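You operate a simulated robot arm through the tools that you are given. There is no shell and no other tool. Be economical: measure what you need, move in short steps, check, and stop when the job is done.

You run a simulated two-armed robot. Do the job below in one go: nothing can be reset, and whatever is moved stays where it is left.

JOB
Wrap the bundle of braces taut, as many turns as the wrap card asks.
Fine: free the lock, hook the film tail, wind the crank; then slide the tail back and lock the turntable. Where these are worked on the way, their far stop is far enough and under half their travel is too little: film tail.

The check looks at the end state, three seconds after you hand in, the way a careful person would. Anything else that was tipped, shoved, dropped, spilled or broken makes it a failure.

ROBOT AND FRAMES
Two 7-joint arms with fingered hands on one trunk, on a base that drives. Base frame: it is fixed to the floor where the robot stands at the start and does not move with it; the origin is under the middle of the robot, x ahead of it, y to its left, z up. Units: m, degrees, N and s.
The left shoulder is at the start at [0.127, 0.152, 0.936], the right one opposite. With the tool pointing down near the work surface each hand reaches from about 0.5 to 0.88 m from the robot's upright axis, wherever it stands, measured 20 degrees to its own side. Places, roughly: film brake [0.5, -0.7, 0.7]; film tail [0.6, -0.4, 0.7]; pile of shelves [1.25, 1.75, 0.75]; turn counter [1, 0.2, 1.2]; turntable crank [0.9, 0.2, 0.9]; turntable lock [0.6, -0.1, 0.6]; wrap card [0.8, -0.6, 1.1]. Payload 3.8 kg a hand.
The TCP of each hand is the grasp point between the finger pads, 0.03 m short of the fingertips. In the tool frame z runs along the fingers and y along their closing line. Largest opening 0.104 m; the body of the gripper starts 0.035 m behind the TCP. The gripper is a hand of 5 fingers: y runs from the thumb to the fingers, the wrist lies at [-0.015, -0.104, -0.178] in the tool frame, and closing takes about 1.5 s.
Orientation is that of the tool frame in the base frame, as a unit quaternion [x, y, z, w]. With the fingers straight down and the wrist toward the robot, the tool's x, y and z point along [0, 1, 0], [1, 0, 0] and [0, 0, -1] of the base frame.

CONTROLS
- The arms move only by the tool play_rows. It takes "left_rows", "right_rows" or both (then of equal length, played together; a hand with none holds still); each is a list of rows, each a list of 2 entries, a list of its own where there are three numbers: the turn, a rotation vector about the tool's x, y, z in degrees, then the shift along the tool's x, y, z in cm. In form: [[[ax, ay, az], [tx, ty, tz]], ...]. A call has 1 to 20 rows; each row is the pose to reach, as a shift and turn from the pose commanded when the call began, along the tool's axes at that moment. "left_gripper" and "right_gripper" are, for a hand that has rows, the gripper command, from -1 (shut) to 1 (fully open), values between in proportion, set as the call begins (left out, the last holds). Each row takes 0.2 s and may step no farther than 0.05 m and 8.6 degrees from the row before; otherwise, or with a gripper value out of range, the whole call is refused. Where a pose cannot be reached the arm comes as near as it can. A force on the tool above 90 N (or 10 N above the force at the start of the call, whichever is more), or a blocked arm, ends the call early, and 0.2 s more pass. Each finger travels about 0.072 m/s and halts on what it meets, pressing with about 25 N; the grip force reading is that of the motor and also rises with nothing between the fingers. The clock runs only during rows and for 0.2 s after the last one: add rows that repeat a pose to give the fingers time. The reply holds the time, the measured pose of the TCP, the force on the tool along the base axes, the opening and the grip force, in the units named above and with some noise, with the torque about the TCP (base axes, N m) and any sound that the robot's microphone picked up.
- Cameras (640 x 400 px; columns grow to the right, rows downward): "scene" is now at [0.2848, -0.0229, 1.1145]; the picture's right is [-0.25, -0.96, 0.11], its down [-0.21, -0.06, -0.98] and it looks along [0.95, -0.26, -0.19] (base axes); focal length 214 px, centre (320, 200). "left" rides on the left gripper at [-0.08, -0.078, -0.141] in its tool frame; the picture's right is [-0.78, -0.30, 0.56], its down [0.54, -0.78, 0.33] and it looks along [0.33, 0.56, 0.76] (tool axes); focal length 247 px, centre (320, 200). "right" rides on the right gripper at [0.08, -0.078, -0.141] in its tool frame; the picture's right is [-0.78, 0.30, -0.56], its down [-0.53, -0.78, 0.33] and it looks along [-0.33, 0.56, 0.76] (tool axes); focal length 247 px, centre (320, 200). There is no depth. A picture from a camera that has moved, and an enlarged one, comes with that camera's place and axes in the base frame and with its lens.
- snapshot(camera): a new picture of that camera. It takes no simulated time.
- raise_lower(by): slides the trunk up (or, below 0, down) by that many m; the arms and the scene camera ride with it, the base frame stays. It gives what a move gives, with no picture.
- drive_base(legs): drives the robot by 1 to 6 legs, each [ahead, left, turn to the left] in m, m and degrees, along the robot's own axes; the way and the turn of a leg run together, so that a leg with both is an arc; at most 1.5 m and 180 degrees a leg. The arms and the cameras ride along, it lands a little off, and it stops where it bumps. It gives what a move gives.
- curl_fingers(index, middle, ring, little, thumb_bend, thumb_turn, hand): sets how far each is bent, from 0 (flat) to 100 (curled in); at 30 the hand is open as for a grip, at 70 the pads meet at the TCP. One left out holds its place. A second passes; each finger stops where it meets its share of the squeeze, and holds until it gets a number again. A gripper value or a shape takes the hand back. It gives what a move gives, with no picture; readings hold the bend of each and the force on index, middle, ring, little, thumb and palm. thumb_turn goes from beside the hand (0) to across from the fingers (100), as for a grip.
- grasp_type(shape, hand): the hand has 5 fingers and takes this shape, open, in about a second: jaw (thumb against the fingers, like two jaws); tri (thumb and two fingers); tip (a fingertip pinch); poke (one finger out to press); point (the index stretched); flat (the hand flat); cup (the hand cupped); fist (a fist). The gripper value then closes the fingers along that shape, each until it touches; the sizes above hold for jaw. It gives what a move gives, with no picture.
- pan_tilt(pan, tilt): turns the head with the scene camera to pan (to the left, within 80 degrees either way) and tilt (down, from -29 to 69), counted from straight ahead of the robot. It gives what a move gives.
- close_up(camera, box): a new picture of the part [left, top, right, bottom] of that camera's present view, enlarged. It takes no simulated time.
- close_job(): hands the job in; it is judged then, once.

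Go step by step. Nothing tells you exact positions but the pictures and the camera data: compare them with the known pose of the tool, close in by small moves and look again before you grip or let go. The budget is 120 turns and 108 pictures, counting those below and the enlarged ones. Unless the task says otherwise, let go and move clear before handing in, and close with one line.

The tools are called after "Request:" as a command line: name --argument value ..., lists and objects as JSON in quotes. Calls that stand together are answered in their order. play_rows: Moves the arms, as the interface text tells. Its arguments: {"type":"object","properties":{"left_rows":{"type":"array","items":{"type":"array"}},"left_gripper":{"type":"number"},"right_rows":{"type":"array","items":{"type":"array"}},"right_gripper":{"type":"number"}},"required":[]} The other tools are called the same way: raise_lower (by) slides the trunk up or down; grasp_type (shape, hand) gives the hand a shape; curl_fingers (index, middle, ring, little, thumb_bend, thumb_turn, hand) moves the fingers one by one; drive_base (legs) drives the base; pan_tilt (pan, tilt) turns the head that bears the scene camera; snapshot (camera) takes a picture; close_up (camera, box) takes an enlarged picture of a part of a camera's view; close_job () hands the job in.

At the start:

```text
t: 0.0
left_tcp_pos: [0.4793, 0.1327, 1.158]
left_tool_rot: [0.707, 0.707, -0.001, -0.001]
left_ft_force: [-0.4, 0.0, -0.3]
left_moment: [-0.01, 0.0, -0.02]
left_opening: 0.1036
left_grasp_force: 0.1
left_shape: jaw
left_bend: [30.0, 30.0, 30.0, 30.0, 30.0, 98.0]
left_finger forces: [0.0, 0.1, 0.0, 0.1, 0.0, 0.1]
right_tcp_pos: [0.4331, -0.216, 1.1242]
right_tool_rot: [0.707, 0.707, 0.0, 0.0]
right_ft_force: [-0.8, -0.3, 0.7]
right_moment: [-0.02, 0.0, 0.0]
right_opening: 0.1035
right_grasp_force: 0.1
right_shape: jaw
right_bend: [30.0, 30.0, 30.0, 30.0, 30.0, 98.0]
right_finger forces: [0.0, 0.1, 0.0, 0.1, 0.1, 0.0]
trunk travel left (down, up): [-0.05, 0.406]
robot x, y, heading: [-0.0004, -0.0028, 0.0]
head pan, tilt: [-15.7, -12.6]
```

scene: 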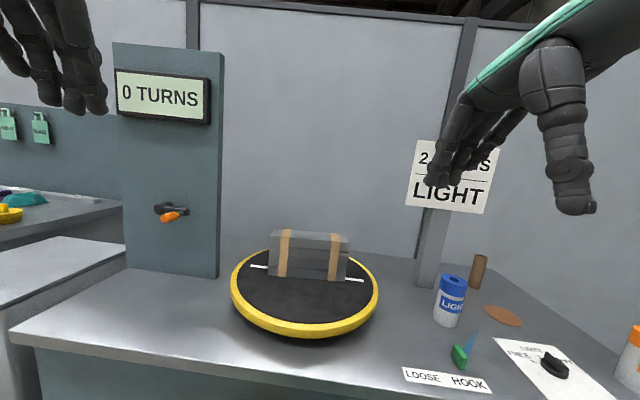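
right: 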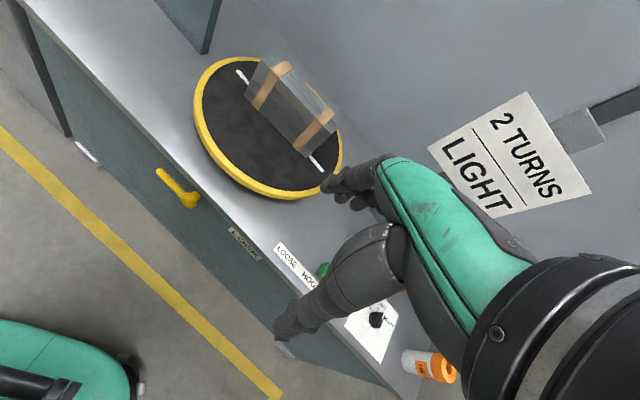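
left: 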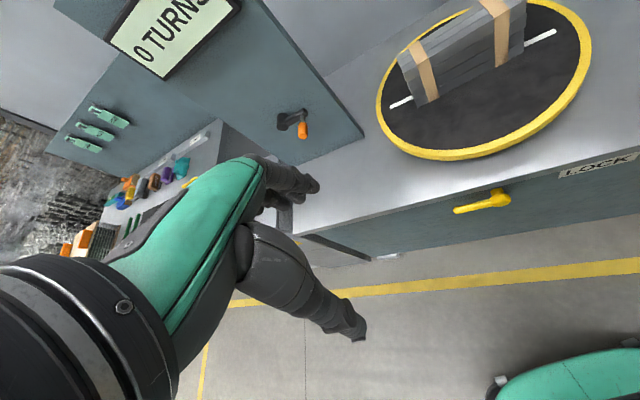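

I see a turntable with the bundle, a crank on the panel at left, a yellow lock lever on the table front, a film tail and a brake on the right, and a card reading "2 TURNS / LIGHT". I'll look closer at each of these.

Request:
pan_tilt --pan -45 --tilt 30

Request:
snapshot --camera "scene"

Request:
close_up --camera "right" --box '[130, 140, 460, 390]'

Request:
close_up --camera "left" --box '[230, 70, 640, 270]'

```text
t: 1.1
left_tcp_pos: [0.4794, 0.1335, 1.1589]
left_tool_rot: [0.706, 0.708, 0.0, 0.0]
left_ft_force: [0.0, -0.4, 0.1]
left_moment: [0.01, 0.0, 0.03]
left_opening: 0.1037
left_grasp_force: 0.0
left_shape: jaw
left_bend: [30.0, 30.0, 30.0, 30.0, 30.0, 98.0]
left_finger forces: [0.0, 0.0, 0.0, 0.0, 0.1, 0.1]
right_tcp_pos: [0.4324, -0.2147, 1.1251]
right_tool_rot: [0.707, 0.707, 0.0, 0.0]
right_ft_force: [-0.7, -0.1, -0.2]
right_moment: [0.01, 0.01, 0.0]
right_opening: 0.1038
right_grasp_force: 0.1
right_shape: jaw
right_bend: [30.0, 30.0, 30.0, 30.0, 30.0, 98.0]
right_finger forces: [0.0, 0.0, 0.0, 0.0, 0.0, 0.0]
trunk travel left (down, up): [-0.05, 0.406]
robot x, y, heading: [0.0012, 0.0006, 0.0]
head pan, tilt: [-45.0, 30.0]
```

```text
104 pictures are left
camera scene: at [0.243, -0.0645, 1.0596], right [-0.64, -0.71, 0.29], down [-0.68, 0.35, -0.64], along [0.35, -0.61, -0.71], focal length 214 px, centre (320, 200)
```

scene: 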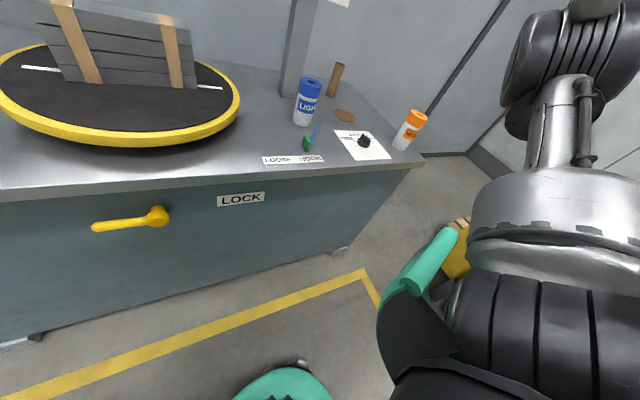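

```text
1.60 times, centred on (295, 265) of right
camera zoom: at [0.3558, -0.1363, 1.2645], right [0.3, -0.78, 0.56], down [-0.78, -0.53, -0.33], along [0.56, -0.33, -0.76], focal length 395 px, centre (360, 96)
```

zoom: 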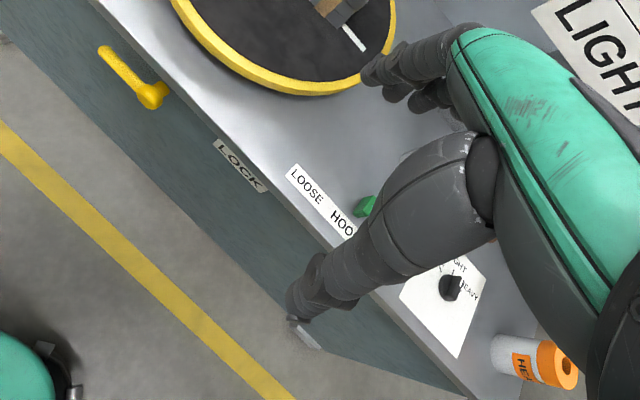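

```text
1.56 times, centred on (435, 170) of left
camera zoom: at [0.4024, 0.0531, 1.2987], right [-0.3, -0.78, -0.56], down [-0.78, 0.53, -0.33], along [0.55, 0.33, -0.76], focal length 386 px, centre (140, 247)
```

zoom: 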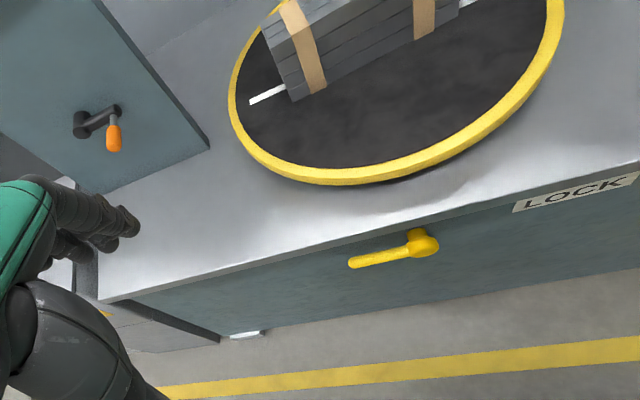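

The card asks for 2 turns at LIGHT. I'll zoom in on the brake, tail and lock.

Request:
close_up --camera "scene" --box '[240, 60, 440, 185]'

Request:
close_up --camera "scene" --box '[80, 170, 280, 295]'

Request:
pan_tilt --pan 0 --tilt 30

Request:
snapshot --camera "scene"

```text
3.20 times, centred on (340, 122) of scene
camera zoom: at [0.243, -0.0645, 1.0596], right [-0.64, -0.71, 0.29], down [-0.68, 0.35, -0.64], along [0.35, -0.61, -0.71], focal length 686 px, centre (256, 448)
```

zoom: 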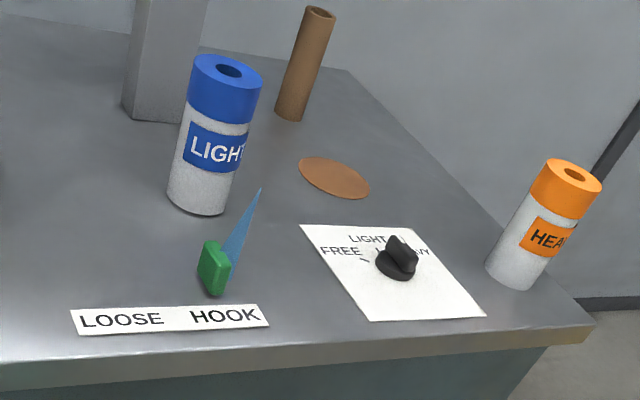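

```text
3.20 times, centred on (180, 232) of scene
camera zoom: at [0.243, -0.0645, 1.0596], right [-0.64, -0.71, 0.29], down [-0.68, 0.35, -0.64], along [0.35, -0.61, -0.71], focal length 686 px, centre (768, 96)
```

zoom: 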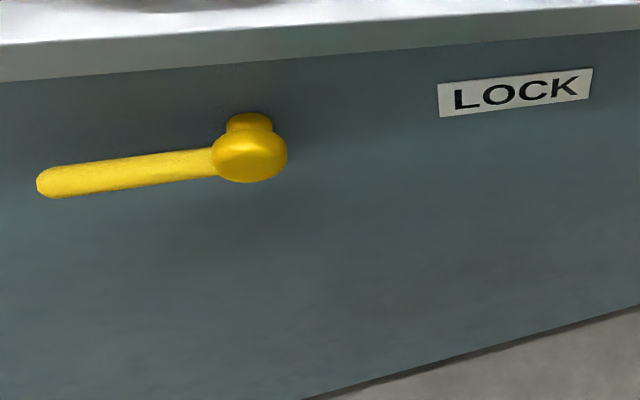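

```text
t: 2.2
left_tcp_pos: [0.4802, 0.1323, 1.1585]
left_tool_rot: [0.707, 0.707, 0.0, 0.0]
left_ft_force: [-0.6, 0.1, -0.2]
left_moment: [0.0, -0.02, 0.01]
left_opening: 0.1038
left_grasp_force: 0.0
left_shape: jaw
left_bend: [30.0, 30.0, 30.0, 30.0, 30.0, 98.0]
left_finger forces: [0.0, 0.1, 0.0, 0.1, 0.1, 0.0]
right_tcp_pos: [0.4335, -0.2144, 1.125]
right_tool_rot: [0.707, 0.707, 0.0, 0.0]
right_ft_force: [-0.4, 0.3, 0.0]
right_moment: [-0.01, 0.02, 0.02]
right_opening: 0.104
right_grasp_force: 0.1
right_shape: jaw
right_bend: [30.0, 30.0, 30.0, 30.0, 30.0, 98.0]
right_finger forces: [0.0, 0.0, 0.0, 0.0, 0.1, 0.0]
trunk travel left (down, up): [-0.05, 0.406]
robot x, y, heading: [0.001, -0.0013, -0.0]
head pan, tilt: [0.0, 30.0]
```

```text
99 pictures are left
camera scene: at [0.267, -0.0007, 1.0485], right [0.0, -1.0, 0.0], down [-0.81, 0.0, -0.58], along [0.58, 0.0, -0.81], focal length 214 px, centre (320, 200)
```

scene: 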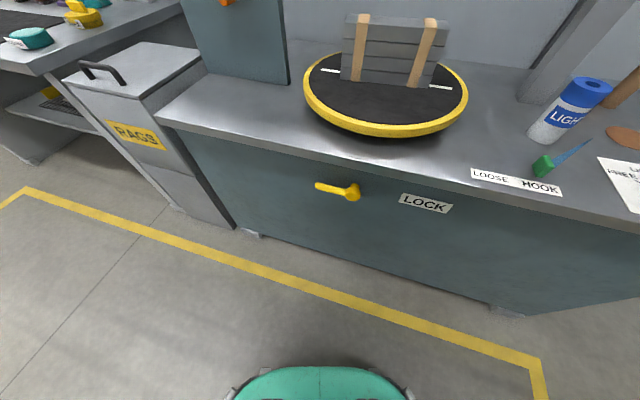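

The table is turned about 16° to the right, its lock lever points left, away from the LOCK label, and the tail and brake sit on the right. I'll back up a little, square up with the table and look closer.

Request:
drive_base --legs '[[0, 0, -16.5], [-0.12, 0, 0]]'

Request:
pan_tilt --pan 0 --tilt 25

Request:
snapshot --camera "scene"

Request:
snapshot --camera "right"

```text
t: 4.4
left_tcp_pos: [0.381, 0.023, 1.1574]
left_tool_rot: [0.802, 0.597, 0.0, 0.0]
left_ft_force: [0.0, -0.3, 1.0]
left_moment: [-0.03, -0.01, 0.04]
left_opening: 0.1037
left_grasp_force: 0.0
left_shape: jaw
left_bend: [30.0, 30.0, 30.0, 30.0, 30.0, 98.0]
left_finger forces: [0.0, 0.1, 0.0, 0.0, 0.1, 0.0]
right_tcp_pos: [0.236, -0.2965, 1.1247]
right_tool_rot: [0.803, 0.597, 0.0, -0.001]
right_ft_force: [0.2, -0.6, 0.5]
right_moment: [0.01, 0.01, 0.01]
right_opening: 0.1036
right_grasp_force: 0.1
right_shape: jaw
right_bend: [30.0, 30.0, 30.0, 30.0, 30.0, 98.0]
right_finger forces: [0.0, 0.0, 0.0, 0.0, 0.0, 0.0]
trunk travel left (down, up): [-0.05, 0.406]
robot x, y, heading: [-0.1145, 0.0365, -17.0]
head pan, tilt: [0.0, 30.0]
```

```text
t: 5.1
left_tcp_pos: [0.3801, 0.0239, 1.158]
left_tool_rot: [0.802, 0.597, 0.001, 0.0]
left_ft_force: [0.7, 0.1, 0.7]
left_moment: [-0.01, 0.01, 0.0]
left_opening: 0.1034
left_grasp_force: 0.0
left_shape: jaw
left_bend: [30.0, 30.0, 30.0, 30.0, 30.0, 98.0]
left_finger forces: [0.0, 0.0, 0.0, 0.1, 0.0, 0.0]
right_tcp_pos: [0.2365, -0.2957, 1.1246]
right_tool_rot: [0.802, 0.598, 0.001, 0.0]
right_ft_force: [0.3, 0.2, -0.2]
right_moment: [-0.02, 0.02, -0.01]
right_opening: 0.1034
right_grasp_force: 0.1
right_shape: jaw
right_bend: [30.0, 30.0, 30.0, 30.0, 30.0, 98.0]
right_finger forces: [0.1, 0.0, 0.0, 0.1, 0.1, 0.0]
trunk travel left (down, up): [-0.05, 0.406]
robot x, y, heading: [-0.1157, 0.0388, -16.5]
head pan, tilt: [0.0, 25.0]
```

```text
98 pictures are left
camera scene: at [0.1444, -0.0438, 1.0552], right [-0.29, -0.96, 0.0], down [-0.73, 0.22, -0.65], along [0.62, -0.19, -0.76], focal length 214 px, centre (320, 200)
```

scene: 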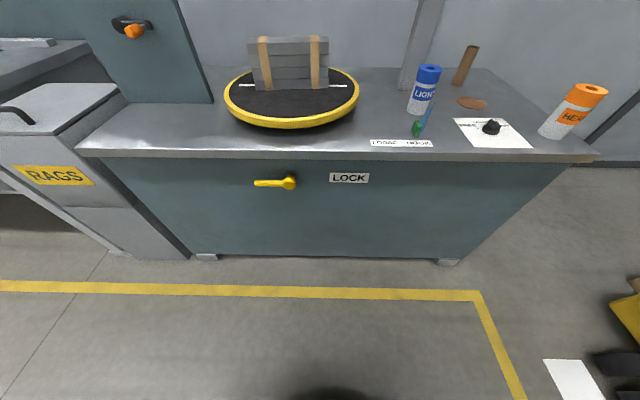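

```text
97 pictures are left
camera right: at [0.1859, -0.1979, 1.2647], right [0.06, -0.83, 0.56], down [-0.9, -0.29, -0.33], along [0.44, -0.48, -0.76], focal length 247 px, centre (320, 200)
```

right: 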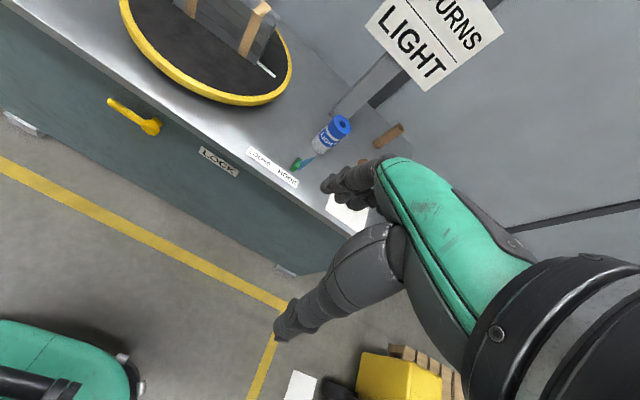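

Squared up with the table now. I'll zoom in on the tail, the brake and the lock.

Request:
close_up --camera "scene" --box '[360, 60, 560, 185]'

Request:
close_up --camera "scene" --box '[240, 140, 400, 240]'

Request:
close_up --camera "right" --box '[80, 80, 400, 280]'

Request:
close_up --camera "scene" --box '[80, 0, 240, 100]'

```text
3.20 times, centred on (460, 122) of scene
camera zoom: at [0.1444, -0.0438, 1.0552], right [-0.29, -0.96, 0.0], down [-0.73, 0.22, -0.65], along [0.62, -0.19, -0.76], focal length 686 px, centre (-128, 448)
```

zoom: 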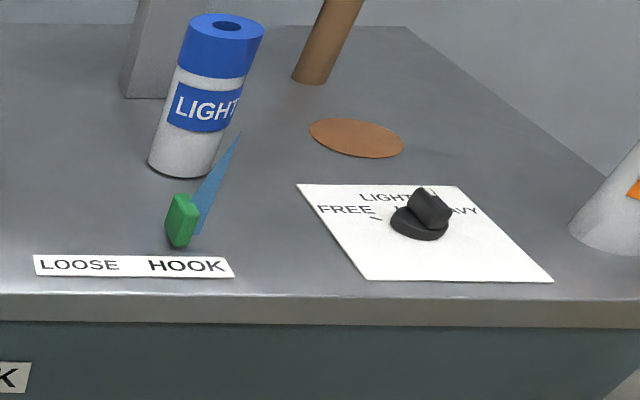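

```text
4.00 times, centred on (320, 190) of scene
camera zoom: at [0.1444, -0.0438, 1.0552], right [-0.29, -0.96, 0.0], down [-0.73, 0.22, -0.65], along [0.62, -0.19, -0.76], focal length 858 px, centre (320, 240)
```

zoom: 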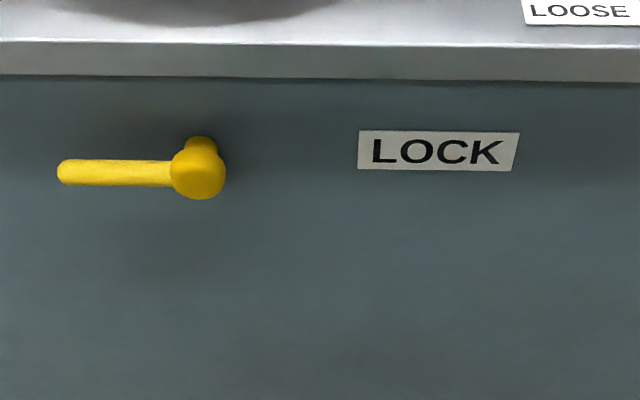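

```text
2.00 times, centred on (240, 180) of right
camera zoom: at [0.1859, -0.1979, 1.2647], right [0.06, -0.83, 0.56], down [-0.9, -0.29, -0.33], along [0.44, -0.48, -0.76], focal length 494 px, centre (480, 240)
```

zoom: 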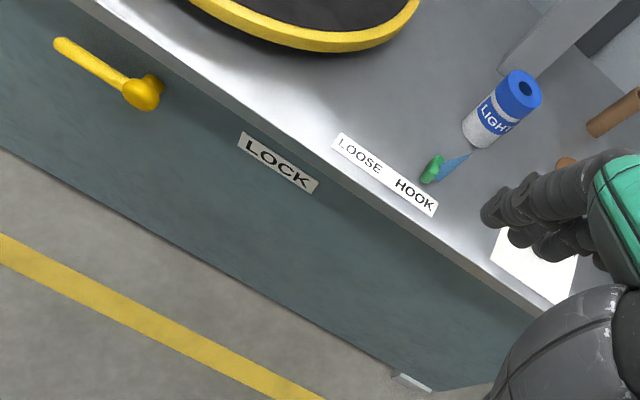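

```text
4.00 times, centred on (160, 50) of scene
camera zoom: at [0.1444, -0.0438, 1.0552], right [-0.29, -0.96, 0.0], down [-0.73, 0.22, -0.65], along [0.62, -0.19, -0.76], focal length 858 px, centre (960, 800)
```

zoom: 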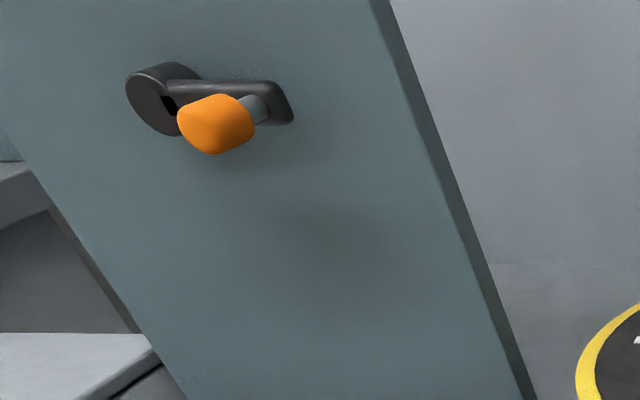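

The tail handle seems to sit by HOOK already and the lock lever points away from LOCK, so I need a top view of the tail and brake. I'll bring the right hand over for one.

Request:
play_rows --right_rows '[[[0, 0, 0], [-4, 3, 3]], [[0, 0, 0], [-7, 6, 6]], [[0, 0, 0], [-10, 9, 9]], [[0, 0, 0], [-13, 12, 11]], [[0, 0, 0], [-17, 14, 13]], [[0, 0, 0], [-20, 15, 15]], [[0, 0, 0], [-20, 15, 15]]]'

Request:
snapshot --camera "right"

```text
refused: row 1 steps farther than a row can; nothing moved
```

```text
92 pictures are left
camera right: at [0.1859, -0.1979, 1.2647], right [0.06, -0.83, 0.56], down [-0.9, -0.29, -0.33], along [0.44, -0.48, -0.76], focal length 247 px, centre (320, 200)
```

right: 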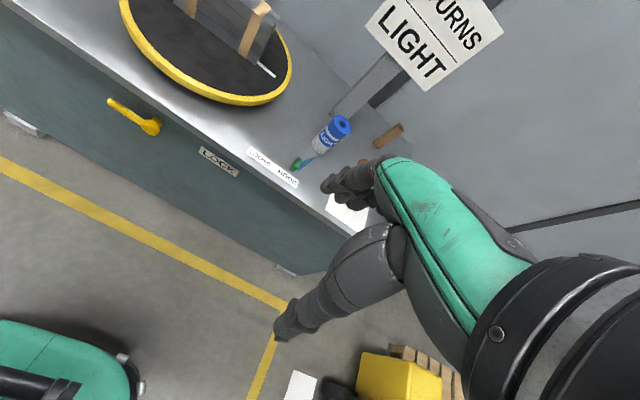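

That step was too long, so I'll resend it with smaller ones.

Request:
play_rows --right_rows '[[[0, 0, 0], [-2, 2, 2]], [[0, 0, 0], [-5, 4, 4]], [[0, 0, 0], [-8, 6, 6]], [[0, 0, 0], [-11, 8, 8]], [[0, 0, 0], [-14, 10, 10]], [[0, 0, 0], [-17, 12, 12]], [[0, 0, 0], [-20, 14, 14]], [[0, 0, 0], [-20, 15, 15]], [[0, 0, 0], [-20, 15, 15]]]'

Request:
snapshot --camera "right"

```text
t: 7.1
left_tcp_pos: [0.3809, 0.0237, 1.1576]
left_tool_rot: [0.802, 0.597, 0.0, -0.002]
left_ft_force: [0.1, 0.1, 0.3]
left_moment: [0.01, 0.0, -0.01]
left_opening: 0.1038
left_grasp_force: 0.0
left_shape: jaw
left_bend: [30.0, 30.0, 30.0, 30.0, 30.0, 98.0]
left_finger forces: [0.1, 0.0, 0.0, 0.0, 0.0, 0.0]
right_tcp_pos: [0.3246, -0.5295, 0.9758]
right_tool_rot: [0.802, 0.597, 0.0, 0.0]
right_ft_force: [-0.6, -0.7, 0.3]
right_moment: [0.01, -0.03, 0.02]
right_opening: 0.1036
right_grasp_force: 0.0
right_shape: jaw
right_bend: [30.0, 30.0, 30.0, 30.0, 30.0, 98.0]
right_finger forces: [0.1, 0.0, 0.0, 0.0, 0.0, 0.1]
trunk travel left (down, up): [-0.05, 0.406]
robot x, y, heading: [-0.1188, 0.0375, -16.7]
head pan, tilt: [0.0, 25.0]
```

```text
91 pictures are left
camera right: at [0.274, -0.4316, 1.1151], right [0.06, -0.83, 0.56], down [-0.9, -0.29, -0.33], along [0.44, -0.48, -0.76], focal length 247 px, centre (320, 200)
```

right: 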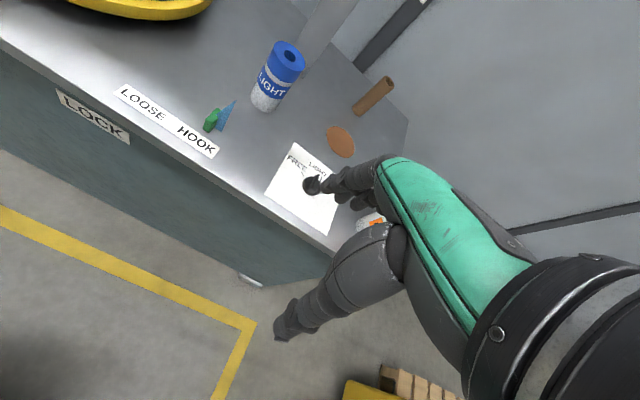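

Request:
play_rows --right_rows '[[[0, 0, 0], [-4, 0, 0]], [[0, 0, 0], [-8, 0, 0]], [[0, 0, 0], [-11, 0, 0]], [[0, 0, 0], [-11, 0, 0]]]'

Request:
close_up --camera "right" --box '[100, 40, 340, 190]'

Request:
close_up --camera "scene" --box '[440, 90, 560, 165]'

```text
t: 8.1
left_tcp_pos: [0.383, 0.0238, 1.1581]
left_tool_rot: [0.802, 0.597, -0.001, -0.001]
left_ft_force: [-0.4, -0.4, 0.1]
left_moment: [0.02, 0.02, 0.0]
left_opening: 0.1038
left_grasp_force: 0.0
left_shape: jaw
left_bend: [30.0, 30.0, 30.0, 30.0, 30.0, 98.0]
left_finger forces: [0.0, 0.0, 0.0, 0.0, 0.0, 0.0]
right_tcp_pos: [0.291, -0.6347, 0.9751]
right_tool_rot: [0.802, 0.597, 0.0, 0.0]
right_ft_force: [-0.7, 0.5, 0.2]
right_moment: [0.01, 0.02, -0.03]
right_opening: 0.1038
right_grasp_force: 0.0
right_shape: jaw
right_bend: [30.0, 30.0, 30.0, 30.0, 30.0, 98.0]
right_finger forces: [0.0, 0.1, 0.1, 0.1, 0.1, 0.0]
trunk travel left (down, up): [-0.05, 0.406]
robot x, y, heading: [-0.119, 0.0316, -16.9]
head pan, tilt: [0.0, 25.0]
```

```text
2.67 times, centred on (220, 115) of right
camera zoom: at [0.2403, -0.538, 1.1148], right [0.06, -0.83, 0.56], down [-0.9, -0.29, -0.33], along [0.44, -0.48, -0.76], focal length 659 px, centre (587, 427)
```

zoom: 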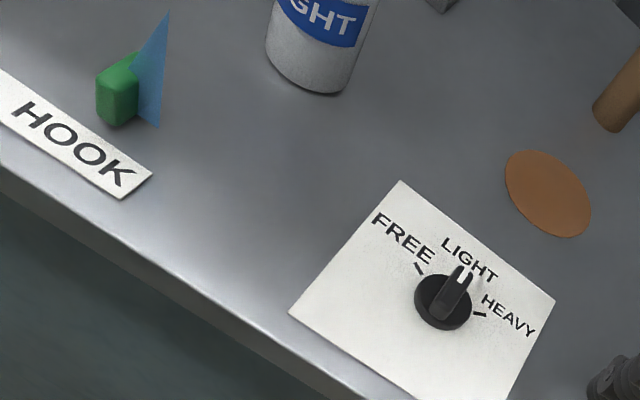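

```text
5.33 times, centred on (500, 128) of scene
camera zoom: at [0.1447, -0.0437, 1.0551], right [-0.29, -0.96, 0.0], down [-0.73, 0.22, -0.65], along [0.62, -0.19, -0.76], focal length 1144 px, centre (-640, 587)
```

zoom: 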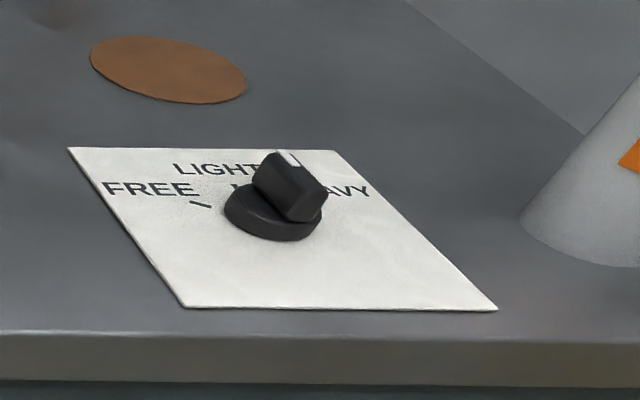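

Request:
close_up --camera "right" --box '[240, 120, 304, 160]'

Request:
close_up --camera "right" --box '[80, 40, 208, 120]'

```text
10.00 times, centred on (272, 140) of right
camera zoom: at [0.2403, -0.538, 1.1148], right [0.06, -0.83, 0.56], down [-0.9, -0.29, -0.33], along [0.44, -0.48, -0.76], focal length 2470 px, centre (800, 800)
```

zoom: 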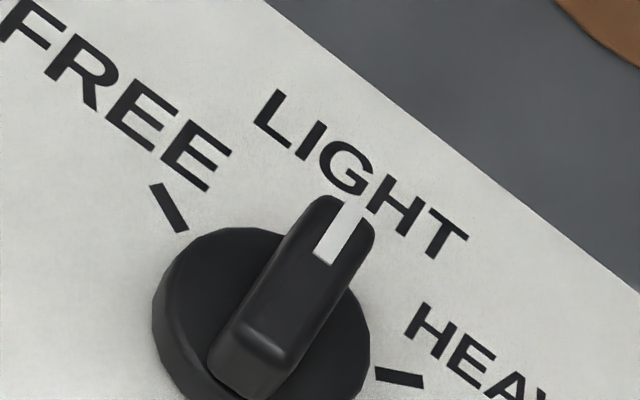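

```text
5.00 times, centred on (144, 80) of right
camera zoom: at [0.2403, -0.538, 1.1148], right [0.06, -0.83, 0.56], down [-0.9, -0.29, -0.33], along [0.44, -0.48, -0.76], focal length 1235 px, centre (1200, 800)
```

zoom: 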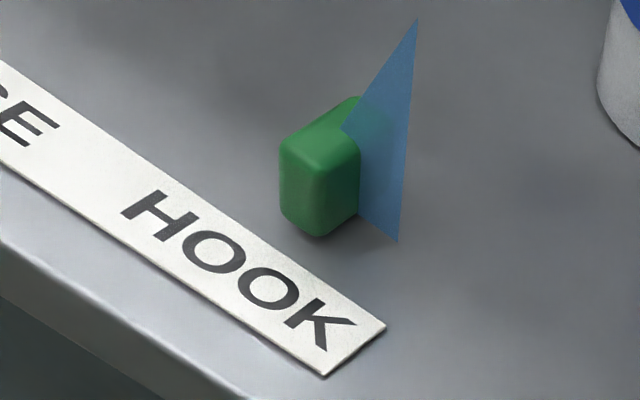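

The brake already points at LIGHT. I'll put the left hand in front of the lock lever with its fingers forward, and try which way the lever moves.

Request:
play_rows --left_rows '[[[-7.5, 0, 0], [0, 0.8, 2.5]], [[-15, 0, 0], [0, 1.6, 5]], [[-22.5, 0, 0], [0, 2.4, 7.5]], [[-30, 0, 0], [0, 3.2, 10]], [[-37.5, 0, 0], [0, 4, 12.5]], [[-45, 0, 0], [0, 4.8, 15]], [[-52.5, 0, 0], [0, 5.6, 17.5]], [[-60, 0, 0], [0, 6.4, 20]], [[-67.5, 0, 0], [0, 7.2, 22.5]], [[-75, 0, 0], [0, 8, 25]], [[-82.5, 0, 0], [0, 8.8, 27.5]], [[-90, 0, 0], [0, 9.2, 30]], [[-90, 0, 0], [0, 9.2, 34]], [[-90, 0, 0], [0, 9.2, 38]], [[-90, 0, 0], [0, 9.2, 38]]]'

Request:
snapshot --camera "left"

Request:
snapshot --camera "scene"

```text
t: 11.3
left_tcp_pos: [0.4689, -0.0045, 0.7765]
left_tool_rot: [0.568, 0.422, 0.422, 0.567]
left_ft_force: [-0.3, 0.7, -1.2]
left_moment: [-0.02, 0.03, -0.01]
left_opening: 0.104
left_grasp_force: 0.1
left_shape: jaw
left_bend: [30.0, 30.0, 30.0, 30.0, 30.0, 98.0]
left_finger forces: [0.0, 0.0, 0.0, 0.0, 0.0, 0.1]
left hand out of reach, approached as far as the arm can: row 6, 7, 8, 9
right_tcp_pos: [0.2908, -0.6346, 0.9744]
right_tool_rot: [0.802, 0.597, 0.0, 0.001]
right_ft_force: [-0.3, -0.6, -0.7]
right_moment: [-0.02, -0.03, 0.01]
right_opening: 0.1037
right_grasp_force: 0.0
right_shape: jaw
right_bend: [30.0, 30.0, 30.0, 30.0, 30.0, 98.0]
right_finger forces: [0.0, 0.1, 0.0, 0.0, 0.0, 0.0]
trunk travel left (down, up): [-0.05, 0.406]
robot x, y, heading: [-0.1164, 0.0346, -16.7]
head pan, tilt: [0.0, 25.0]
```

```text
86 pictures are left
camera left: at [0.3115, -0.0397, 0.6981], right [0.31, -0.9, -0.3], down [0.47, 0.42, -0.78], along [0.83, 0.1, 0.55], focal length 247 px, centre (320, 200)
```

left: 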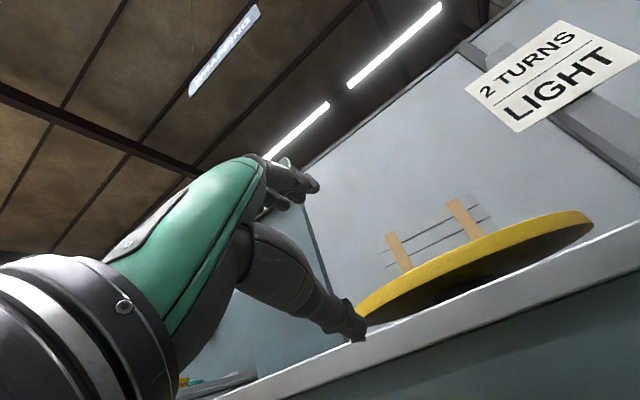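

```text
85 pictures are left
camera scene: at [0.1445, -0.0438, 1.0552], right [-0.29, -0.96, 0.0], down [-0.73, 0.22, -0.65], along [0.62, -0.19, -0.76], focal length 214 px, centre (320, 200)
```

scene: 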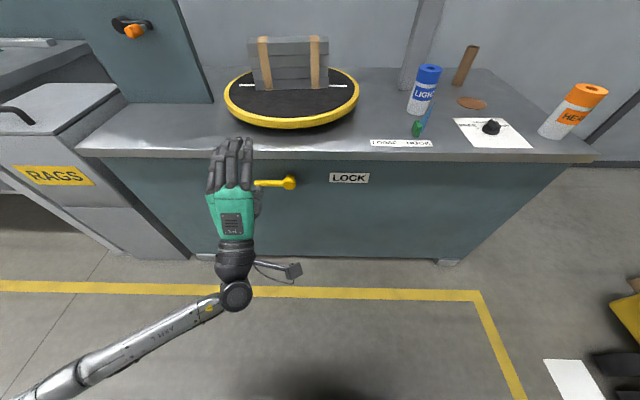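

Request:
play_rows --left_rows '[[[0, 0, 0], [1, -4, 0]], [[0, 0, 0], [2, -8, 0]], [[0, 0, 0], [2.6, -12, 0]], [[0, 0, 0], [2.6, -16, 0]], [[0, 0, 0], [2.6, -16, 3]], [[0, 0, 0], [2.6, -16, 3]]]'

Request:
snapshot --camera "scene"

Request:
snapshot --camera "left"

```text
t: 12.7
left_tcp_pos: [0.5041, 0.0106, 0.62]
left_tool_rot: [0.567, 0.423, 0.422, 0.567]
left_ft_force: [0.1, 0.1, 0.0]
left_moment: [0.01, 0.02, 0.01]
left_opening: 0.1036
left_grasp_force: 0.1
left_shape: jaw
left_bend: [30.0, 30.0, 30.0, 30.0, 30.0, 98.0]
left_finger forces: [0.0, 0.0, 0.0, 0.1, 0.0, 0.0]
right_tcp_pos: [0.2915, -0.6351, 0.9746]
right_tool_rot: [0.802, 0.597, 0.0, 0.0]
right_ft_force: [0.4, 0.0, -0.2]
right_moment: [0.01, 0.01, -0.02]
right_opening: 0.1035
right_grasp_force: 0.2
right_shape: jaw
right_bend: [30.0, 30.0, 30.0, 30.0, 30.0, 98.0]
right_finger forces: [0.1, 0.0, 0.0, 0.0, 0.0, 0.1]
trunk travel left (down, up): [-0.05, 0.406]
robot x, y, heading: [-0.1153, 0.0333, -16.4]
head pan, tilt: [0.0, 25.0]
```

```text
84 pictures are left
camera scene: at [0.1445, -0.0438, 1.0552], right [-0.29, -0.96, 0.0], down [-0.73, 0.22, -0.65], along [0.62, -0.19, -0.76], focal length 214 px, centre (320, 200)
```

scene: 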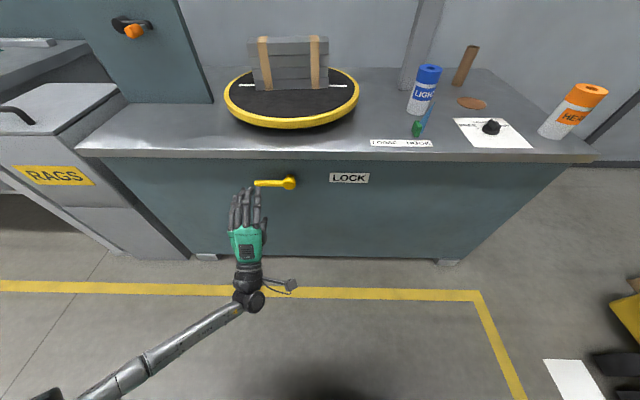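

```text
83 pictures are left
camera left: at [0.347, -0.0254, 0.5418], right [0.31, -0.9, -0.3], down [0.47, 0.42, -0.78], along [0.83, 0.1, 0.55], focal length 247 px, centre (320, 200)
```

left: 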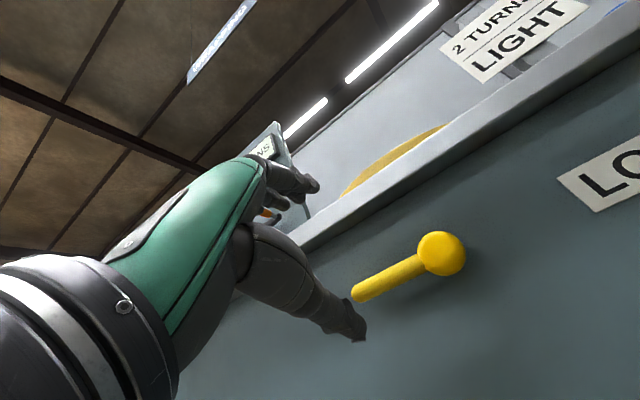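

Request:
play_rows --left_rows '[[[0, 0, 0], [-1, -1, 2]], [[0, 0, 0], [-1.8, -2, 4.5]], [[0, 0, 0], [-1.8, -2, 7]], [[0, 0, 0], [-1.8, -2, 9]], [[0, 0, 0], [-1.8, -2, 10.3]], [[0, 0, 0], [-1.8, -2, 10.3]]]'

Request:
snapshot --camera "left"

Request:
close_up --camera "scene" --box '[200, 120, 360, 220]'

```text
t: 14.1
left_tcp_pos: [0.5993, -0.0339, 0.5969]
left_tool_rot: [0.568, 0.423, 0.421, 0.567]
left_ft_force: [0.4, 0.1, -0.4]
left_moment: [0.03, 0.0, 0.01]
left_opening: 0.1037
left_grasp_force: 0.2
left_shape: jaw
left_bend: [30.0, 30.0, 30.0, 30.0, 30.0, 98.0]
left_finger forces: [0.0, 0.0, 0.0, 0.0, 0.1, 0.0]
right_tcp_pos: [0.2912, -0.6351, 0.9744]
right_tool_rot: [0.803, 0.597, 0.0, 0.0]
right_ft_force: [-0.7, 0.9, -0.6]
right_moment: [-0.03, -0.01, 0.0]
right_opening: 0.1037
right_grasp_force: 0.0
right_shape: jaw
right_bend: [30.0, 30.0, 30.0, 30.0, 30.0, 98.0]
right_finger forces: [0.1, 0.0, 0.0, 0.0, 0.0, 0.0]
trunk travel left (down, up): [-0.05, 0.406]
robot x, y, heading: [-0.1171, 0.036, -16.6]
head pan, tilt: [0.0, 25.0]
```

```text
82 pictures are left
camera left: at [0.4408, -0.0699, 0.5185], right [0.31, -0.9, -0.3], down [0.47, 0.42, -0.78], along [0.83, 0.1, 0.55], focal length 247 px, centre (320, 200)
```

left: 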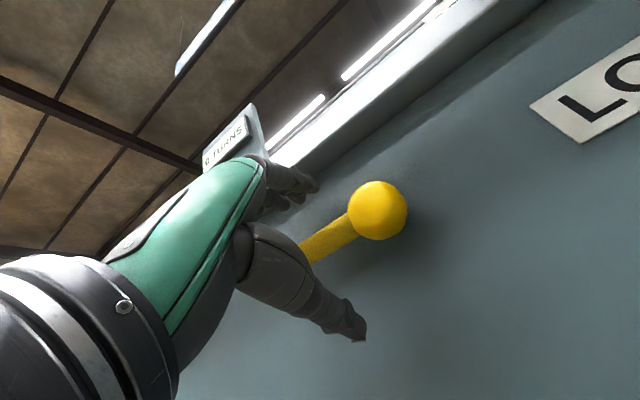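

```text
4.00 times, centred on (280, 170) of scene
camera zoom: at [0.1446, -0.0439, 1.0551], right [-0.29, -0.96, 0.0], down [-0.73, 0.22, -0.65], along [0.62, -0.19, -0.76], focal length 858 px, centre (480, 320)
```

zoom: 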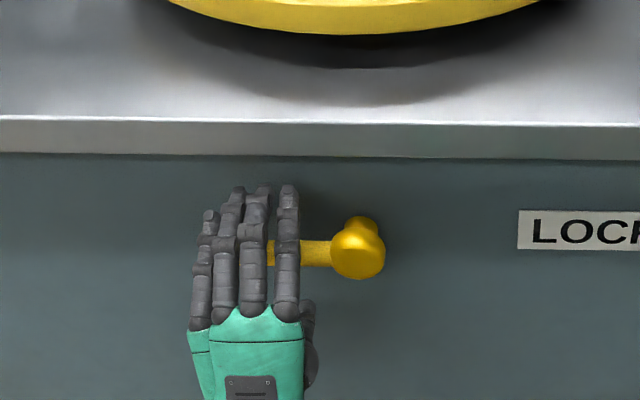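

The lever lies between the index finger and thumb. I'll close on it and try moving it up, then down.

Request:
play_rows --left_rows '[[[0, 0, 0], [0, 0, 0]], [[0, 0, 0], [0, 0, 0]], [[0, 0, 0], [0, 0, 0]], [[0, 0, 0], [0, 0, 0]], [[0, 0, 0], [0, 0, 0]], [[0, 0, 0], [0, 0, 0]], [[0, 0, 0], [0, 0.5, 0]], [[0, 0, 0], [0, 1, 0]], [[0, 0, 0], [0, 1.5, 0]]]' --left_gripper -0.6

Request:
close_up --camera "scene" --box '[200, 120, 360, 220]'

```text
t: 16.1
left_tcp_pos: [0.5974, -0.0344, 0.6096]
left_tool_rot: [0.569, 0.423, 0.421, 0.566]
left_ft_force: [-0.7, -0.8, -5.4]
left_moment: [0.0, 0.15, 0.01]
left_opening: 0.022
left_grasp_force: 0.0
left_shape: jaw
left_bend: [73.0, 59.0, 57.0, 53.0, 71.0, 100.0]
left_finger forces: [0.0, 0.0, 0.1, 0.1, 5.3, 0.1]
right_tcp_pos: [0.2912, -0.6364, 0.973]
right_tool_rot: [0.802, 0.597, 0.0, -0.001]
right_ft_force: [0.0, 0.5, 0.2]
right_moment: [0.0, -0.02, 0.0]
right_opening: 0.1038
right_grasp_force: 0.1
right_shape: jaw
right_bend: [30.0, 30.0, 30.0, 30.0, 30.0, 98.0]
right_finger forces: [0.0, 0.0, 0.0, 0.0, 0.1, 0.1]
trunk travel left (down, up): [-0.05, 0.406]
robot x, y, heading: [-0.1128, 0.0342, -16.8]
head pan, tilt: [0.0, 25.0]
```

```text
4.00 times, centred on (280, 170) of scene
camera zoom: at [0.1455, -0.044, 1.0547], right [-0.29, -0.96, 0.0], down [-0.73, 0.22, -0.65], along [0.62, -0.19, -0.76], focal length 858 px, centre (480, 320)
```

zoom: 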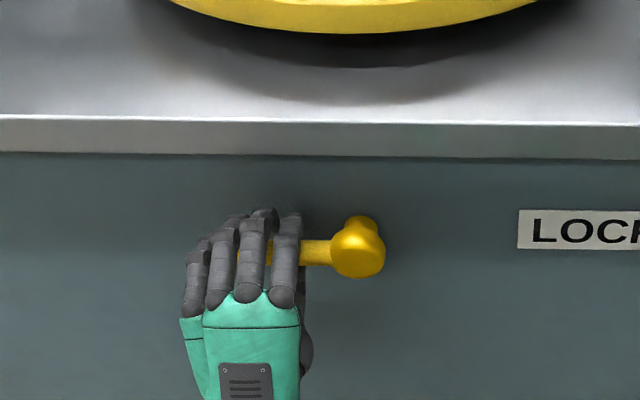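

Request:
play_rows --left_rows '[[[0, 0, 0], [0, 0.5, 0]], [[0, 0, 0], [0, 1, 0]], [[0, 0, 0], [0, 1.5, 0]], [[0, 0, 0], [0, 2, 0]]]'

Request:
close_up --camera "scene" --box '[200, 120, 360, 220]'

```text
t: 17.1
left_tcp_pos: [0.5986, -0.0331, 0.6288]
left_tool_rot: [0.569, 0.424, 0.421, 0.565]
left_ft_force: [-7.8, 1.2, -17.1]
left_moment: [0.13, 0.65, -0.02]
left_opening: 0.0512
left_grasp_force: 0.2
left_shape: jaw
left_bend: [73.0, 59.0, 57.0, 53.0, 61.0, 100.0]
left_finger forces: [0.0, 0.0, 0.0, 0.0, 16.8, 0.0]
right_tcp_pos: [0.2925, -0.6353, 0.9735]
right_tool_rot: [0.803, 0.596, -0.001, -0.002]
right_ft_force: [0.2, 0.2, 0.0]
right_moment: [-0.02, 0.0, 0.04]
right_opening: 0.1036
right_grasp_force: 0.1
right_shape: jaw
right_bend: [30.0, 30.0, 30.0, 30.0, 30.0, 98.0]
right_finger forces: [0.0, 0.0, 0.0, 0.1, 0.0, 0.0]
trunk travel left (down, up): [-0.05, 0.406]
robot x, y, heading: [-0.1174, 0.0357, -16.9]
head pan, tilt: [0.0, 25.0]
```

```text
4.00 times, centred on (280, 170) of scene
camera zoom: at [0.1463, -0.0441, 1.0543], right [-0.29, -0.96, 0.0], down [-0.73, 0.22, -0.65], along [0.62, -0.19, -0.76], focal length 858 px, centre (480, 320)
```

zoom: 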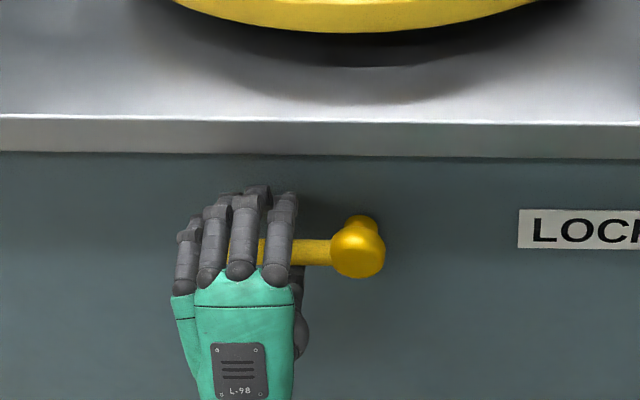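

Up meets a stop, with no movement at about 17 N. I'll try down.

Request:
play_rows --left_rows '[[[0, 0, 0], [0, -1, 0]], [[0, 0, 0], [0, -2, 0]], [[0, 0, 0], [0, -3, 0]], [[0, 0, 0], [0, -4, 0]], [[0, 0, 0], [0, -5, 0]], [[0, 0, 0], [0, -5.5, 0]]]'

Request:
close_up --camera "scene" --box '[200, 120, 360, 220]'

```text
t: 18.5
left_tcp_pos: [0.5974, -0.0312, 0.5785]
left_tool_rot: [0.568, 0.422, 0.421, 0.567]
left_ft_force: [-0.8, -0.5, 4.1]
left_moment: [-0.05, -0.07, -0.02]
left_opening: 0.0213
left_grasp_force: 0.0
left_shape: jaw
left_bend: [73.0, 58.0, 57.0, 53.0, 74.0, 100.0]
left_finger forces: [2.9, 0.1, 0.0, 0.1, 0.0, 0.1]
right_tcp_pos: [0.2903, -0.6354, 0.9747]
right_tool_rot: [0.803, 0.597, 0.0, 0.0]
right_ft_force: [-0.3, 0.0, -0.8]
right_moment: [0.01, -0.01, 0.01]
right_opening: 0.1037
right_grasp_force: 0.0
right_shape: jaw
right_bend: [30.0, 30.0, 30.0, 30.0, 30.0, 98.0]
right_finger forces: [0.0, 0.0, 0.1, 0.0, 0.0, 0.0]
trunk travel left (down, up): [-0.05, 0.406]
robot x, y, heading: [-0.1144, 0.0357, -16.7]
head pan, tilt: [0.0, 25.0]
```

```text
4.00 times, centred on (280, 170) of scene
camera zoom: at [0.1441, -0.0439, 1.0553], right [-0.29, -0.96, 0.0], down [-0.73, 0.22, -0.65], along [0.62, -0.19, -0.76], focal length 858 px, centre (480, 320)
```

zoom: 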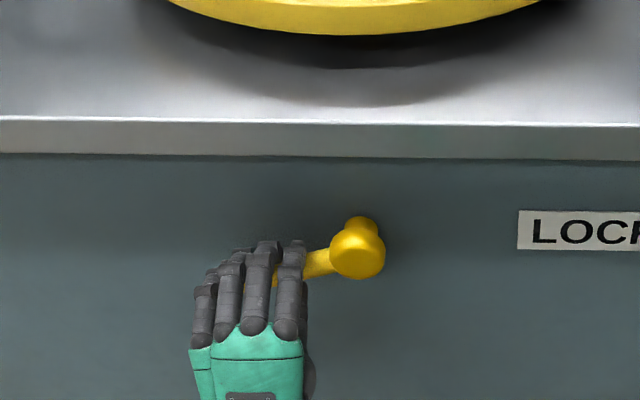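

It gives easily downward, so it swings from left to down. I'll follow the arc round, turning the hand with it.

Request:
play_rows --left_rows '[[[0, 0, -8], [-0.09, -0.32, 0]], [[0, 0, -16], [-0.36, -0.85, 0]], [[0, 0, -24], [-0.69, -1.35, 0]], [[0, 0, -32], [-1.06, -1.81, 0]], [[0, 0, -40], [-1.49, -2.24, 0]], [[0, 0, -48], [-1.95, -2.61, 0]], [[0, 0, -56], [-2.45, -2.94, 0]], [[0, 0, -64], [-2.98, -3.21, 0]], [[0, 0, -70], [-3.54, -3.42, 0]], [[0, 0, -70], [-3.54, -3.42, 0]]]'

Request:
close_up --camera "scene" --box '[200, 120, 360, 220]'

Request:
snapshot --camera "left"

```text
t: 20.7
left_tcp_pos: [0.5821, -0.0249, 0.593]
left_tool_rot: [0.307, 0.682, 0.091, 0.657]
left_ft_force: [-6.2, 1.2, -1.1]
left_moment: [0.12, 0.16, -0.17]
left_opening: 0.0215
left_grasp_force: 0.1
left_shape: jaw
left_bend: [73.0, 59.0, 57.0, 53.0, 72.0, 100.0]
left_finger forces: [0.0, 0.0, 0.0, 0.1, 6.9, 0.0]
left hand out of reach, approached as far as the arm can: row 2, 3, 4, 5, 6, 7, 8, 9, 10
right_tcp_pos: [0.2901, -0.6366, 0.9744]
right_tool_rot: [0.803, 0.596, 0.0, 0.0]
right_ft_force: [-0.4, -0.4, -0.4]
right_moment: [0.01, -0.01, -0.01]
right_opening: 0.1037
right_grasp_force: 0.0
right_shape: jaw
right_bend: [30.0, 30.0, 30.0, 30.0, 30.0, 98.0]
right_finger forces: [0.1, 0.0, 0.1, 0.1, 0.0, 0.1]
trunk travel left (down, up): [-0.05, 0.406]
robot x, y, heading: [-0.1173, 0.0331, -16.7]
head pan, tilt: [0.0, 25.0]
```

```text
4.00 times, centred on (280, 170) of scene
camera zoom: at [0.1445, -0.0446, 1.0551], right [-0.29, -0.96, 0.0], down [-0.73, 0.22, -0.65], along [0.62, -0.19, -0.76], focal length 858 px, centre (480, 320)
```

zoom: 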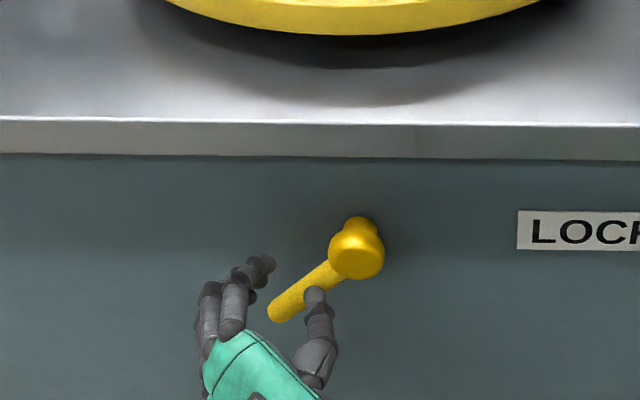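

```text
76 pictures are left
camera left: at [0.4198, -0.0898, 0.636], right [0.4, -0.81, 0.43], down [0.11, -0.42, -0.9], along [0.91, 0.41, -0.08], focal length 247 px, centre (320, 200)
```

left: 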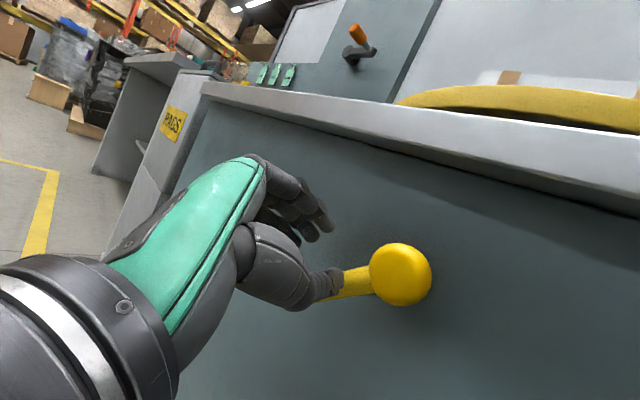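

The arm can't roll any further, but the lever moved well, to about 45° down. I'll back off, return the hand to level and push with one finger instead.

Request:
play_rows --left_rows '[[[0, 0, 0], [0, 0, 0]], [[0, 0, 0], [0, 0, 0]], [[0, 0, 0], [0, 0, 0]], [[0, 0, 0], [0, 0, -3]], [[0, 0, 0], [0, 0, -6]], [[0, 0, 0], [0, 0, -10]], [[0, 0, 8], [0, 0, -12]], [[0, 0, 16], [0, 0, -12]], [[0, 0, 24], [0, 0, -12]], [[0, 0, 32], [0, 0, -12]], [[0, 0, 40], [0, 0, -12]], [[0, 0, 48], [0, 0, -12]], [[0, 0, 56], [0, 0, -12]], [[0, 0, 64], [0, 0, -12]], [[0, 0, 70], [0, 0, -12]], [[0, 0, 70], [0, 0, -12]]]' --left_gripper 1

Request:
grasp_type --shape "poke" --hand "left"

Request:
snapshot --camera "left"

Request:
close_up --camera "scene" --box '[160, 120, 400, 270]'

```text
t: 24.1
left_tcp_pos: [0.4649, 0.0106, 0.6073]
left_tool_rot: [0.643, 0.382, 0.452, 0.486]
left_ft_force: [0.4, 0.2, -0.1]
left_moment: [0.0, 0.03, 0.01]
left_opening: 0.1038
left_grasp_force: 0.1
left_shape: jaw
left_bend: [30.0, 30.0, 30.0, 30.0, 30.0, 98.0]
left_finger forces: [0.0, 0.1, 0.1, 0.0, 0.0, 0.0]
right_tcp_pos: [0.291, -0.6363, 0.9738]
right_tool_rot: [0.803, 0.596, -0.001, -0.001]
right_ft_force: [0.5, 0.2, 0.5]
right_moment: [0.02, 0.03, 0.02]
right_opening: 0.1037
right_grasp_force: 0.1
right_shape: jaw
right_bend: [30.0, 30.0, 30.0, 30.0, 30.0, 98.0]
right_finger forces: [0.1, 0.0, 0.1, 0.1, 0.0, 0.0]
trunk travel left (down, up): [-0.05, 0.406]
robot x, y, heading: [-0.1163, 0.0343, -16.6]
head pan, tilt: [0.0, 25.0]
```

```text
t: 25.0
left_tcp_pos: [0.4659, 0.0113, 0.6062]
left_tool_rot: [0.643, 0.383, 0.452, 0.486]
left_ft_force: [-0.9, 0.2, 0.0]
left_moment: [0.01, -0.01, -0.03]
left_opening: 0.0
left_grasp_force: 0.0
left_shape: poke
left_bend: [70.0, 70.0, 99.0, 99.0, 100.0, 100.0]
left_finger forces: [0.0, 0.1, 0.0, 0.1, 0.0, 0.0]
right_tcp_pos: [0.2901, -0.636, 0.9746]
right_tool_rot: [0.802, 0.597, 0.0, 0.0]
right_ft_force: [-0.3, 0.6, -1.1]
right_moment: [0.01, -0.05, 0.0]
right_opening: 0.1037
right_grasp_force: 0.3
right_shape: jaw
right_bend: [30.0, 30.0, 30.0, 30.0, 30.0, 98.0]
right_finger forces: [0.1, 0.1, 0.0, 0.1, 0.0, 0.1]
trunk travel left (down, up): [-0.05, 0.406]
robot x, y, heading: [-0.1153, 0.0328, -16.7]
head pan, tilt: [0.0, 25.0]
```

```text
75 pictures are left
camera left: at [0.3034, -0.0053, 0.5314], right [0.28, -0.81, -0.52], down [0.44, 0.59, -0.68], along [0.85, -0.03, 0.52], focal length 247 px, centre (320, 200)
```

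left: 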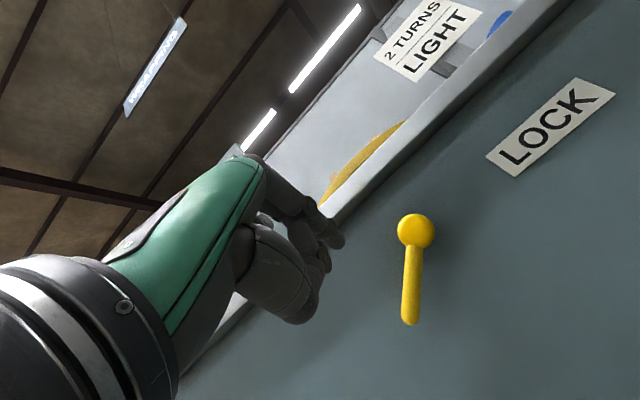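

```text
2.67 times, centred on (280, 195) of scene
camera zoom: at [0.1446, -0.0439, 1.0551], right [-0.29, -0.96, 0.0], down [-0.73, 0.22, -0.65], along [0.62, -0.19, -0.76], focal length 572 px, centre (427, 213)
```

zoom: 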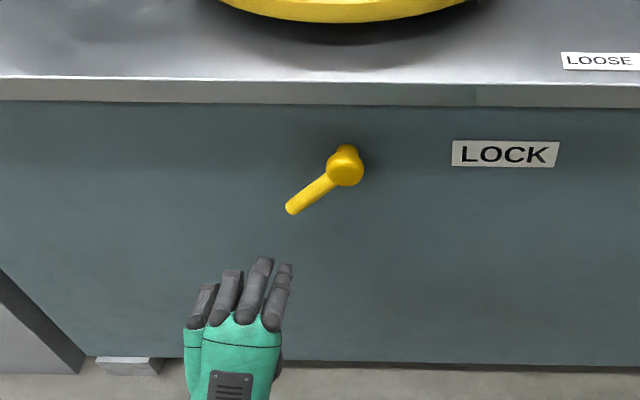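

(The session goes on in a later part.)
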